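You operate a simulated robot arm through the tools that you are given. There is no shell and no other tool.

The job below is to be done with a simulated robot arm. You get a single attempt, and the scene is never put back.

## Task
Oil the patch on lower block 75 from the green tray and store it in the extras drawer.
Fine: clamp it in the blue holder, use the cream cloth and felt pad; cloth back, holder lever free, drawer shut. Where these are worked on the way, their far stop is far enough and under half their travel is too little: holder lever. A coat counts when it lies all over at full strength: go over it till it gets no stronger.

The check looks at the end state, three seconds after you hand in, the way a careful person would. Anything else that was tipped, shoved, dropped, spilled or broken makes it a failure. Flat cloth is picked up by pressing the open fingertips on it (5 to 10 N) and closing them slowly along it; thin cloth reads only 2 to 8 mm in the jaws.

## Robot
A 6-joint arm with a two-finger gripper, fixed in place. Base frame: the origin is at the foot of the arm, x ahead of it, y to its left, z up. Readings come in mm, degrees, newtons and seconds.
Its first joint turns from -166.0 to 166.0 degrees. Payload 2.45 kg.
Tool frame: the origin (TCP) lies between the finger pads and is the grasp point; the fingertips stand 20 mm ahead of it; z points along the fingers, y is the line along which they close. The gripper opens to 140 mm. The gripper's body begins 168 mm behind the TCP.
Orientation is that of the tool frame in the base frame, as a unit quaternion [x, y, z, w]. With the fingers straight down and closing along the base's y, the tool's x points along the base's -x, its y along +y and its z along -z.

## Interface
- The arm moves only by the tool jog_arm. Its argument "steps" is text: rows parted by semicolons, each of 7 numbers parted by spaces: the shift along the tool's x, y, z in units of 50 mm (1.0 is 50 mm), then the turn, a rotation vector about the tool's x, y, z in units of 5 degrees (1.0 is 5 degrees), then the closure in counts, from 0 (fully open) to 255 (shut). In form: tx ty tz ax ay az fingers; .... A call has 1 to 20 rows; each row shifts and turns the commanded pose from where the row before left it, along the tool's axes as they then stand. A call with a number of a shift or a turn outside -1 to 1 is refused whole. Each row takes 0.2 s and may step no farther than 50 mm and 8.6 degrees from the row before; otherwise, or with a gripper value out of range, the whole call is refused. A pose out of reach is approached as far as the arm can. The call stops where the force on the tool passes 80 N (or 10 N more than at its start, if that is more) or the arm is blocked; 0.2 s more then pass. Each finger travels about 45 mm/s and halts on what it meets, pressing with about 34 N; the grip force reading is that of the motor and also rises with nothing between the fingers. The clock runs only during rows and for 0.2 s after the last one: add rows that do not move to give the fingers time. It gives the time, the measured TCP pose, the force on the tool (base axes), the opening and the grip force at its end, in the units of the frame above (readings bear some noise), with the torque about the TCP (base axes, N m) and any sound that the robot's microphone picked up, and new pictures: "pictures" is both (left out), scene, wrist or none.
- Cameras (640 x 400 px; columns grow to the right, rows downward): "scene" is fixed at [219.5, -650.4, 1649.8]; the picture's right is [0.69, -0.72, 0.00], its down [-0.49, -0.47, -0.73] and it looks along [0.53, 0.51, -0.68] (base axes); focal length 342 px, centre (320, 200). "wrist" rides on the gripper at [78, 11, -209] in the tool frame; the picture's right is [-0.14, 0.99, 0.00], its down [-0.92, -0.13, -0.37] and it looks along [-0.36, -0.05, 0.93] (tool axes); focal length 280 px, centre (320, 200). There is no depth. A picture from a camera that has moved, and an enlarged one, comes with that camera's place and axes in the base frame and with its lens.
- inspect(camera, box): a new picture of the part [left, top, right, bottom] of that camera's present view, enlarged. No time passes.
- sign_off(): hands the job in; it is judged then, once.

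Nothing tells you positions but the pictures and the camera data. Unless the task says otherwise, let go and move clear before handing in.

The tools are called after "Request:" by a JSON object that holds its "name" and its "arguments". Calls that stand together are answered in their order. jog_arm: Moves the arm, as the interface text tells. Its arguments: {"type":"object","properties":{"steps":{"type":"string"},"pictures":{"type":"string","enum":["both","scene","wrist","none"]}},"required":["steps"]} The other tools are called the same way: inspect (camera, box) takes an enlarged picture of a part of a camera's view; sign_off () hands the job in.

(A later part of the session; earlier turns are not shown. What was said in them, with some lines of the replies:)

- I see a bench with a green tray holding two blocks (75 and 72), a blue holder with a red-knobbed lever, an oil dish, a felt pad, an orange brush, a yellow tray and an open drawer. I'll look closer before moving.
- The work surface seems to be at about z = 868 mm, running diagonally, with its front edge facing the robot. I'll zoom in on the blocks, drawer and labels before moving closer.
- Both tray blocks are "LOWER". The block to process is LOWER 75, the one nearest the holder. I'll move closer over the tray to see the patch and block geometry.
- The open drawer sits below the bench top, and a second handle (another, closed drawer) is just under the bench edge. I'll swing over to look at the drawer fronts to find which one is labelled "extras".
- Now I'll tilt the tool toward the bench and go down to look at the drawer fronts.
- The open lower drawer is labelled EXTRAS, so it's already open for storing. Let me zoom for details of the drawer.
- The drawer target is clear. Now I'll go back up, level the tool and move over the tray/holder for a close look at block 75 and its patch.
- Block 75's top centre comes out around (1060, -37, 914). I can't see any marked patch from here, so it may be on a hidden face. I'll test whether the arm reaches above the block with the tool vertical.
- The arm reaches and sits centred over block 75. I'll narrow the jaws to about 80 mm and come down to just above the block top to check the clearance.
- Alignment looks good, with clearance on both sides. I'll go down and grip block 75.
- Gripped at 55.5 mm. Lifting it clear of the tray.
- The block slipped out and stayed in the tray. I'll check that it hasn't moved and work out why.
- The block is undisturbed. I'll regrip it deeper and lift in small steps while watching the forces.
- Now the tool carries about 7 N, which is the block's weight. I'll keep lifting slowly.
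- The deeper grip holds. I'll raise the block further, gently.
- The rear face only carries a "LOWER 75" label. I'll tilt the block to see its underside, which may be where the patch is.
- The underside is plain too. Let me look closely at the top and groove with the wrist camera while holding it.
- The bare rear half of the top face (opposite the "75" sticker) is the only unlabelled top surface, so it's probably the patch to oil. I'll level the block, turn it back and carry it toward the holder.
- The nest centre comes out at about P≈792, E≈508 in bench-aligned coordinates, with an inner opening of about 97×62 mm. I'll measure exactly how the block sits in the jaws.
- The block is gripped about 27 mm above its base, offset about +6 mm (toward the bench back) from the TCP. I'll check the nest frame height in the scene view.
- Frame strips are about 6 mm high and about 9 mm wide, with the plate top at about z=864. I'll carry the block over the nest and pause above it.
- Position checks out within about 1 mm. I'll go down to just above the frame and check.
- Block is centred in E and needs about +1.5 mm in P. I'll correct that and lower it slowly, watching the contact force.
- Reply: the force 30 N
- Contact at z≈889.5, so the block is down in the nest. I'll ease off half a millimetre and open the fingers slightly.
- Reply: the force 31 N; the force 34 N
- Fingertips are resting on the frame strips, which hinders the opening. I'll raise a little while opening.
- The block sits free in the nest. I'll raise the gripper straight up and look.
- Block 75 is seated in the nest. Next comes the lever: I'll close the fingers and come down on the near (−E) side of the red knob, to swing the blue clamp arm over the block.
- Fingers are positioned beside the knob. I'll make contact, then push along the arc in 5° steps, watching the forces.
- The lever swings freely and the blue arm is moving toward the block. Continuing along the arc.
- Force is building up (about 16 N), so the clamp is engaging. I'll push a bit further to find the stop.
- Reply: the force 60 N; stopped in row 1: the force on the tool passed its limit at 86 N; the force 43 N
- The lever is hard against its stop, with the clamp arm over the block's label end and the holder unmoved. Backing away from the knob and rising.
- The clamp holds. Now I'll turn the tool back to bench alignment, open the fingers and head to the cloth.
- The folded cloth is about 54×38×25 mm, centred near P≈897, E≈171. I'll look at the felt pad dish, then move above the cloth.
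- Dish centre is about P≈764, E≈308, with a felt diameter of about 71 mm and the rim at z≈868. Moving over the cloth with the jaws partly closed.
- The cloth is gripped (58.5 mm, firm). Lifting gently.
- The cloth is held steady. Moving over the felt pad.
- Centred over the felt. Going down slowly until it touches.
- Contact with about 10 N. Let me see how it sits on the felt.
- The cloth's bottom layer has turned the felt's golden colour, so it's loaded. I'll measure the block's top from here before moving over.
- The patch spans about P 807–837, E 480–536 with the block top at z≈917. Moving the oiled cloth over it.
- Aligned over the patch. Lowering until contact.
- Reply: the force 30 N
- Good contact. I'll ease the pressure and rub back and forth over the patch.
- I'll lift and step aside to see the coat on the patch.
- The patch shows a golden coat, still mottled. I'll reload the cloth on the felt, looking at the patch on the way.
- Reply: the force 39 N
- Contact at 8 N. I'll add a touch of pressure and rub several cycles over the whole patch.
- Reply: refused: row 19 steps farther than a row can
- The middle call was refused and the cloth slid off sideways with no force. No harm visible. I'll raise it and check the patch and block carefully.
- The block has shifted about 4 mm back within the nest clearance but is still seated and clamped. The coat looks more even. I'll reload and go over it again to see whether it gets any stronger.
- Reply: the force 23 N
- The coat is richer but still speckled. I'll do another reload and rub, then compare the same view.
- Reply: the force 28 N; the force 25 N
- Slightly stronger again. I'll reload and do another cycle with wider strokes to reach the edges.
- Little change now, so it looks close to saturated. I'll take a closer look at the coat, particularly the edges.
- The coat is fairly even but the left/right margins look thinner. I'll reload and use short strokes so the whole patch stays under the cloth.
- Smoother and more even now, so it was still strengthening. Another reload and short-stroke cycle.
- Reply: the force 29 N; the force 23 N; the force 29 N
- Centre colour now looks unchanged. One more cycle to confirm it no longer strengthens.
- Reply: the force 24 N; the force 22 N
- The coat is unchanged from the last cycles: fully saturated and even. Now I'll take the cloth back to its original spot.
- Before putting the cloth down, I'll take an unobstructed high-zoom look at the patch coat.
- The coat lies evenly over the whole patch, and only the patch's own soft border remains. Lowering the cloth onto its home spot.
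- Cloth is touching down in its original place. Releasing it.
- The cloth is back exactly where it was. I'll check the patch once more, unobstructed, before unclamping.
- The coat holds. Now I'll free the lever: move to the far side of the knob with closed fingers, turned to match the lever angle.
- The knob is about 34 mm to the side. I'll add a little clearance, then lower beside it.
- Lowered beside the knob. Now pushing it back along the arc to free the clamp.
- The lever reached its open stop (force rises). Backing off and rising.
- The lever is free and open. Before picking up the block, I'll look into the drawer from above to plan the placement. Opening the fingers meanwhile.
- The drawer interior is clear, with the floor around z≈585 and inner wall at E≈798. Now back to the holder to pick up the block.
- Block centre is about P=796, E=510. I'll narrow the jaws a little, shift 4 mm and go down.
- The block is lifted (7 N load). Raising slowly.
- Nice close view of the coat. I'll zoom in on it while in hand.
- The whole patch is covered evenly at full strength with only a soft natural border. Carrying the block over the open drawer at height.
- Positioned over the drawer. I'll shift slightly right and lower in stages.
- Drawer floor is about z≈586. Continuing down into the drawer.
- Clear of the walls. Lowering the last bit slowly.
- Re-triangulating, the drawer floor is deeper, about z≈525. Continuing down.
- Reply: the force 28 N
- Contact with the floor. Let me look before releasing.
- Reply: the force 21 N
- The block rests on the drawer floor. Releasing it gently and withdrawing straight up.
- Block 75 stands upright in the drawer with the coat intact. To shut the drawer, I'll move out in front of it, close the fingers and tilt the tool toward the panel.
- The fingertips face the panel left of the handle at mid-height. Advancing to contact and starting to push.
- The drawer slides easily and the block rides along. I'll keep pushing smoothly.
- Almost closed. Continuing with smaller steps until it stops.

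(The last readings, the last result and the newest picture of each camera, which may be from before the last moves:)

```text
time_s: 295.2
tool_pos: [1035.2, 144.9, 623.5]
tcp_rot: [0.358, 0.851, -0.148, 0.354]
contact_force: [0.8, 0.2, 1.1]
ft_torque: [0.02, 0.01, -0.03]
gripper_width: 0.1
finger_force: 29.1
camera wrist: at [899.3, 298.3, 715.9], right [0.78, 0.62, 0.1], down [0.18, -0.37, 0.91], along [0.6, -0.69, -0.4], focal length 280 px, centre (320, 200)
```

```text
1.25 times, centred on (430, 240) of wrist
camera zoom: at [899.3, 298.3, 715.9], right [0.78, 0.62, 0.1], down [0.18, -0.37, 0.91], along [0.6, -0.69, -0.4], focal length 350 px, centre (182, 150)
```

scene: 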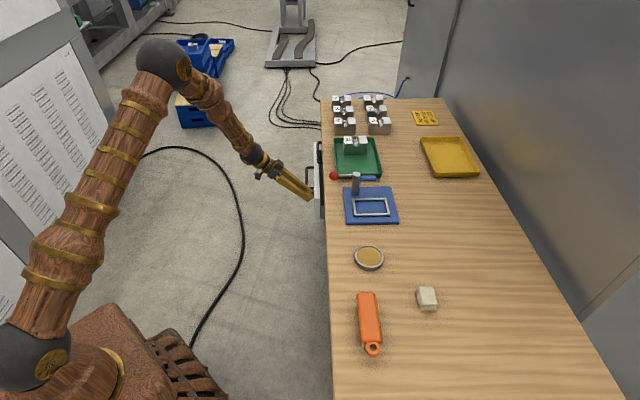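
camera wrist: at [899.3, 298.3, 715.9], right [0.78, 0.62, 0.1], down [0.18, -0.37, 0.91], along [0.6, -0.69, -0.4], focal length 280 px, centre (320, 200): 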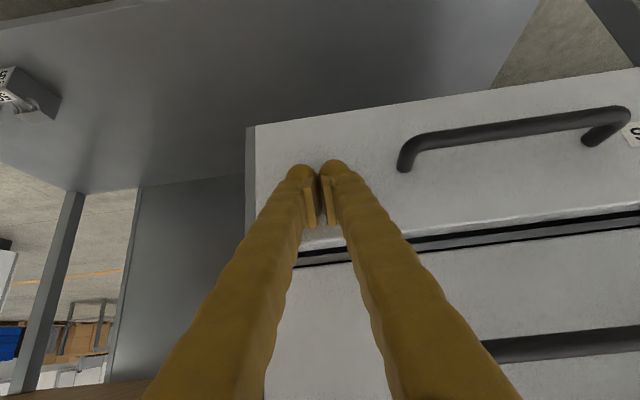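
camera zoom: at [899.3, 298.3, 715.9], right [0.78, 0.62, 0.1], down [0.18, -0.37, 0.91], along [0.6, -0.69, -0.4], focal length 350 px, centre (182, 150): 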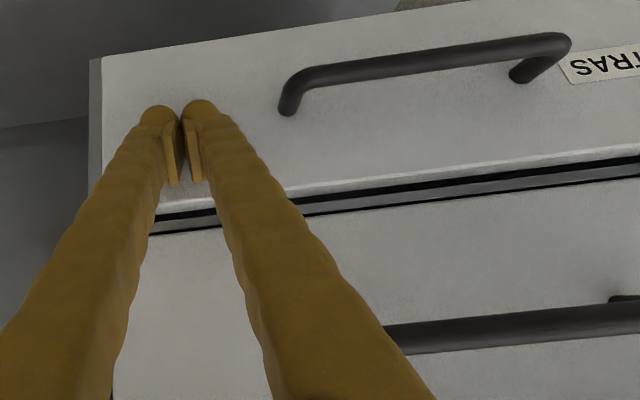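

Request:
{"name": "jog_arm", "arguments": {"steps": "-0.04 0 0.04 0 0 0 255; -0.04 0 0.04 0 0 0 255; 0 0 0 0 0 0 255", "pictures": "none"}}

Request:
{"name": "jog_arm", "arguments": {"steps": "-0.04 0 0.04 0 0 0 255; -0.04 0 0.04 0 0 0 255; 0 0 0 0 0 0 255", "pictures": "none"}}

Request:
{"name": "inspect", "arguments": {"camera": "wrist", "box": [220, 80, 640, 400]}}

Request:
{"name": "inspect", "arguments": {"camera": "scene", "box": [290, 130, 350, 220]}}

```text
time_s: 296.0
tool_pos: [1038.2, 141.4, 625.0]
tcp_rot: [0.359, 0.851, -0.148, 0.353]
contact_force: [-0.1, 0.5, -0.1]
ft_torque: [0.04, -0.01, 0.0]
gripper_width: 0.0
finger_force: 29.1
```

```text
time_s: 296.8
tool_pos: [1041.1, 136.2, 624.4]
tcp_rot: [0.359, 0.851, -0.148, 0.353]
contact_force: [-0.8, 0.3, 0.3]
ft_torque: [-0.01, 0.03, 0.0]
gripper_width: 0.0
finger_force: 29.0
```

```text
1.25 times, centred on (430, 240) of wrist
camera zoom: at [907.3, 290.1, 715.7], right [0.78, 0.62, 0.1], down [0.18, -0.37, 0.91], along [0.6, -0.69, -0.4], focal length 350 px, centre (182, 150)
```

zoom: 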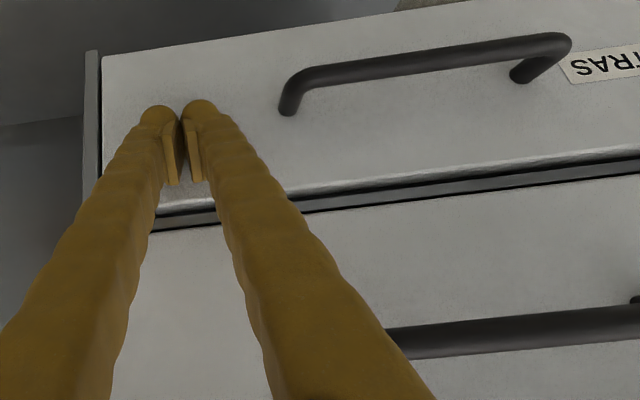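

```text
4.44 times, centred on (320, 175) of scene
camera zoom: at [219.5, -650.4, 1649.8], right [0.69, -0.72, 0.0], down [-0.49, -0.47, -0.73], along [0.53, 0.51, -0.68], focal length 1518 px, centre (320, 311)
```

zoom: 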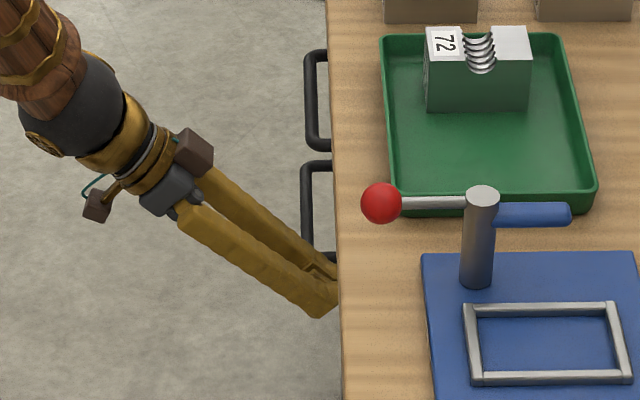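

Request:
{"name": "jog_arm", "arguments": {"steps": "-0.03 0 0.03 0 0 0 255; -0.03 0 0.03 0 0 0 255; 0 0 0 0 0 0 255", "pictures": "none"}}

Request:
{"name": "jog_arm", "arguments": {"steps": "-0.03 0 0.03 0 0 0 255; -0.03 0 0.03 0 0 0 255; 0 0 0 0 0 0 255", "pictures": "none"}}

Request:
{"name": "inspect", "arguments": {"camera": "wrist", "box": [220, 80, 640, 400]}}

```text
time_s: 297.6
tool_pos: [1044.6, 132.5, 623.8]
tcp_rot: [0.358, 0.852, -0.149, 0.353]
contact_force: [-0.9, -0.1, -0.1]
ft_torque: [-0.03, 0.01, 0.01]
gripper_width: 0.2
finger_force: 29.7
```

```text
time_s: 298.4
tool_pos: [1045.7, 132.4, 623.9]
tcp_rot: [0.358, 0.852, -0.147, 0.352]
contact_force: [-53.1, 33.1, 15.3]
ft_torque: [-0.26, -0.35, -0.09]
gripper_width: 6.2
finger_force: 29.1
```

```text
1.25 times, centred on (430, 240) of wrist
camera zoom: at [911.9, 285.7, 715.5], right [0.78, 0.62, 0.1], down [0.18, -0.37, 0.91], along [0.6, -0.69, -0.4], focal length 350 px, centre (182, 150)
```

zoom: 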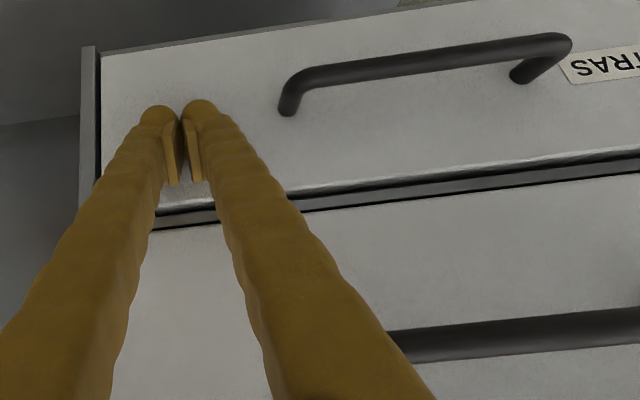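

The drawer has hit its stop (about 60 N), so it's shut. Backing away.

Request:
{"name": "jog_arm", "arguments": {"steps": "0.05 0 -0.05 0 0 0 255; 0.1 0 -0.1 0 0 0 255; 0.3 0 -0.3 0 0 0 255; 0.5 0 -0.5 0 0 0 255; 0.5 0 -0.5 0 0 0 255; 0.5 0 -0.5 0 0 0 255; 0.5 0 -0.5 0 0 0 255; 0.5 0 -0.5 0 0 0 255; 0 0 0 0 0 0 255", "pictures": "both"}}

Request:
{"name": "inspect", "arguments": {"camera": "wrist", "box": [200, 60, 640, 340]}}

Request:
{"name": "inspect", "arguments": {"camera": "scene", "box": [290, 130, 350, 220]}}

```text
time_s: 300.4
tool_pos: [900.3, 279.7, 625.4]
tcp_rot: [0.358, 0.852, -0.147, 0.353]
contact_force: [-0.5, -0.6, -0.1]
ft_torque: [0.0, -0.03, 0.03]
gripper_width: 0.2
finger_force: 29.4
camera wrist: at [766.9, 433.1, 716.5], right [0.78, 0.62, 0.1], down [0.18, -0.37, 0.91], along [0.6, -0.69, -0.4], focal length 280 px, centre (320, 200)
```

scene: 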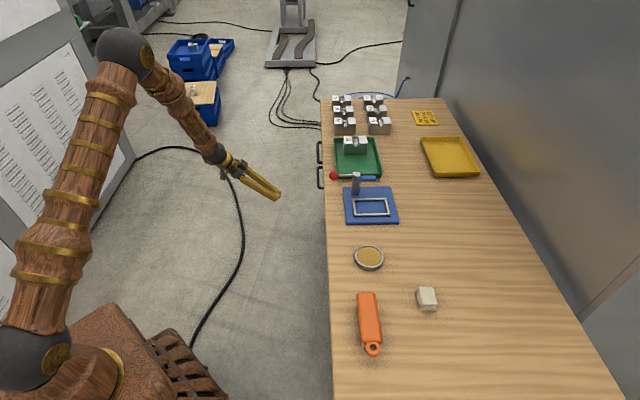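
wrist: 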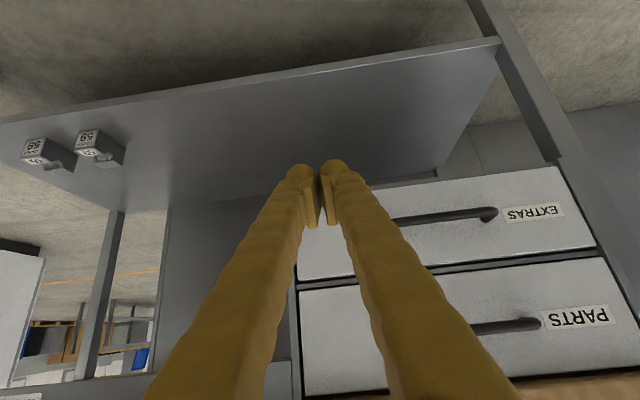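

```text
1.43 times, centred on (420, 200) of wrist
camera zoom: at [766.9, 433.1, 716.5], right [0.78, 0.62, 0.1], down [0.18, -0.37, 0.91], along [0.6, -0.69, -0.4], focal length 401 px, centre (177, 200)
```

zoom: 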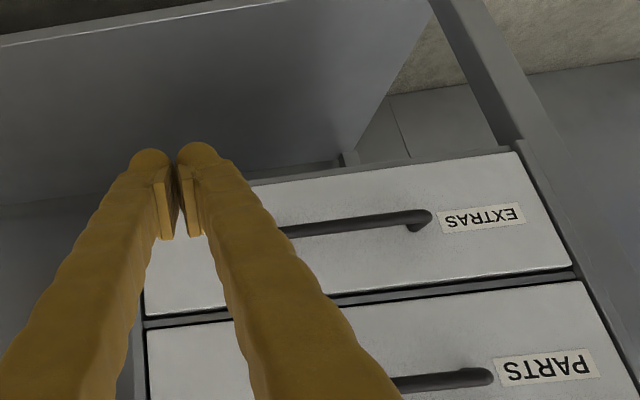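

```text
4.44 times, centred on (320, 175) of scene
camera zoom: at [219.5, -650.4, 1649.8], right [0.69, -0.72, 0.0], down [-0.49, -0.47, -0.73], along [0.53, 0.51, -0.68], focal length 1518 px, centre (320, 311)
```

zoom: 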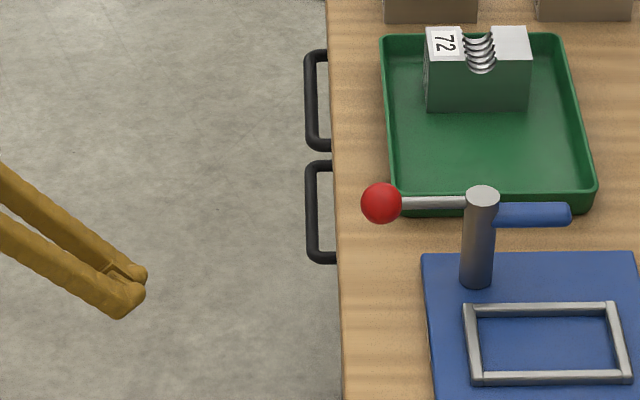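

The EXTRAS drawer is flush with the PARTS drawer. I'll bring the arm up and clear, then do a final check of everything.

Request:
{"name": "jog_arm", "arguments": {"steps": "-0.6 0 -0.6 0 0 0 200; -0.65 0 -0.65 0 0 0 100; -0.65 0 -0.65 0 0 0 0; -0.65 0 -0.65 0 0 0 0; -0.65 0 -0.65 0 0 0 0; -0.65 0 -0.65 0 0 0 0; -0.65 0 -0.65 0 0 0 0; -0.65 0 -0.65 0 0 0 0; -0.65 0 -0.65 0 0 0 0; 0 0 0 0 1 0 0; 0 0 0 0 1 0 0; 0 0 0 0 1 0 0; 0 0 0 0 1 0 0; 0 0 0 0 1 0 0; 0 0 0 0 1 0 0; 0 0 0 0 1 0 0; 0 0 0 0 1 0 0; 0 0 0 0 1 0 0; 0 0 0 0 0 0 0; 0 0 0 0 0 0 0", "pictures": "both"}}

Request:
{"name": "inspect", "arguments": {"camera": "scene", "box": [310, 80, 490, 240]}}

Request:
{"name": "inspect", "arguments": {"camera": "scene", "box": [310, 230, 490, 370]}}

Request:
{"name": "inspect", "arguments": {"camera": "wrist", "box": [0, 100, 640, 400]}}

```text
time_s: 304.6
tool_pos: [901.6, 279.4, 1035.2]
tcp_rot: [0.388, 0.922, 0.001, 0.0]
contact_force: [-0.3, 0.0, 0.2]
ft_torque: [0.03, -0.01, 0.02]
gripper_width: 139.9
finger_force: 0.2
camera wrist: at [854.5, 342.9, 1242.5], right [0.8, 0.59, 0.0], down [0.55, -0.75, 0.37], along [0.22, -0.3, -0.93], focal length 280 px, centre (320, 200)
```

scene: 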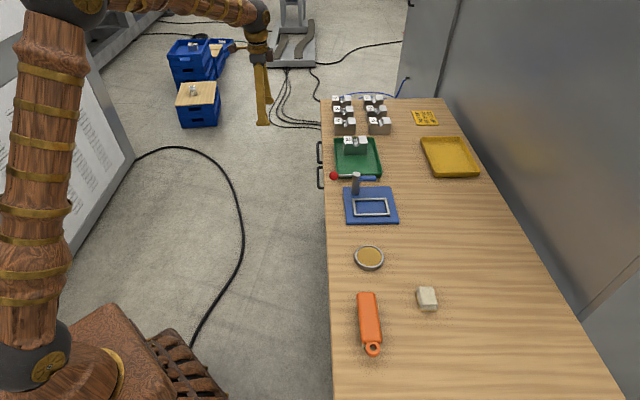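
wrist: 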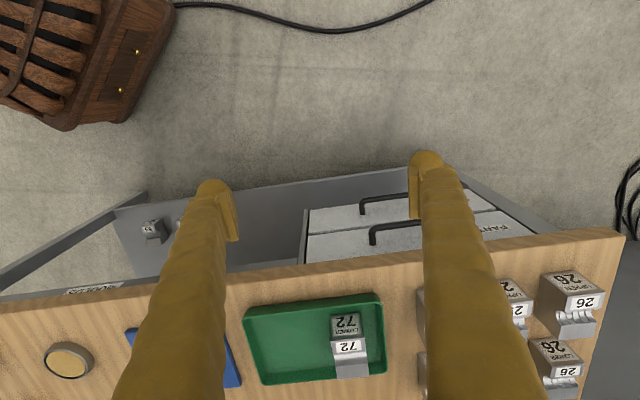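

```text
2.50 times, centred on (400, 160) of scene
camera zoom: at [219.5, -650.4, 1649.8], right [0.69, -0.72, 0.0], down [-0.49, -0.47, -0.73], along [0.53, 0.51, -0.68], focal length 854 px, centre (120, 300)
```

zoom: 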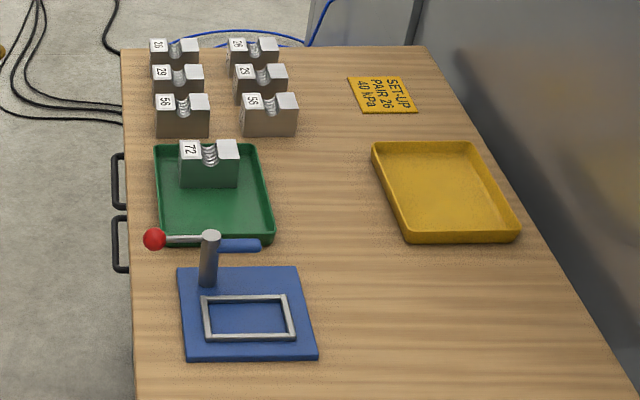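

```text
2.86 times, centred on (400, 300) of scene
camera zoom: at [219.5, -650.4, 1649.8], right [0.69, -0.72, 0.0], down [-0.49, -0.47, -0.73], along [0.53, 0.51, -0.68], focal length 976 px, centre (91, -86)
```

zoom: 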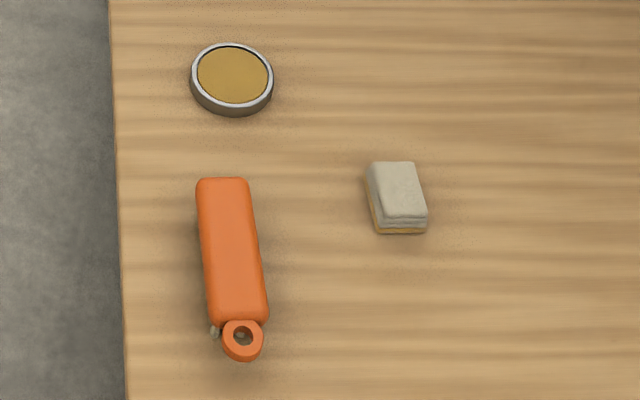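

```text
1.00 times, centred on (320, 250) of wrist (not enlarged: the box is as wide or as high as the picture)
camera zoom: at [854.5, 342.9, 1242.5], right [0.8, 0.59, 0.0], down [0.55, -0.75, 0.37], along [0.22, -0.3, -0.93], focal length 280 px, centre (320, 150)
```

zoom: 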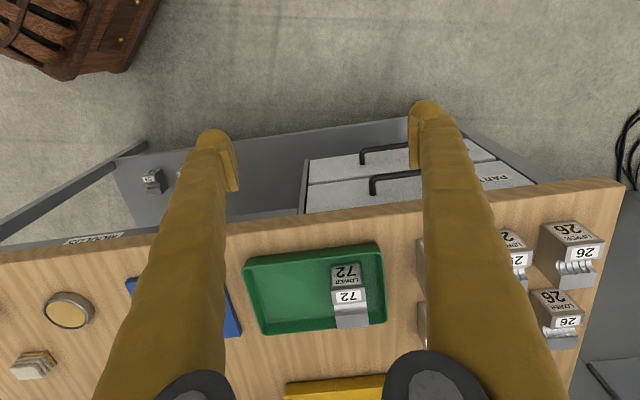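

The final check looks right:
- **Drawer:** block 75 is oiled and stored in the EXTRAS drawer, which is shut.
- **Cloth:** the cream cloth is back on its spot.
- **Holder:** it is empty, with its lever free.
- **Bench:** everything else is where it started.

The arm is clear with its gripper open, so I'm handing in.

Request:
{"name": "sign_off", "arguments": {}}

```text
The job is handed in.
```

I oiled the patch on lower block 75 and stored the block in the EXTRAS drawer, which is shut. I handed the job in and haven't had a result back.

- **Patch:** no patch was marked, so I oiled the bare rear half of the block's top, opposite the "75" label. Golden colour appeared only there when I rubbed it. I went over it eight times, reloading from the felt pad each time, until it got no stronger. A slightly lighter border of a few millimetres stayed at the edges; I took that as the patch's own edge.
- **Clamping:** I pushed the lever to its far stop. While I rubbed, the block still shifted about 4 mm within the frame of the blue holder.
- **Cloth and lever:** the cream cloth is back where it started, with its bottom layer still stained with oil. The lever is back at its free stop and the holder is empty.
- **Slips along the way:** on the first lift the block slipped out of the fingers and stayed in the tray. One stroke also dragged the cloth off the side of the block. Neither moved anything else.
- **Everything else:** nothing else on the bench moved. I last saw the block upright in the drawer just before it closed; I didn't reopen it to check.
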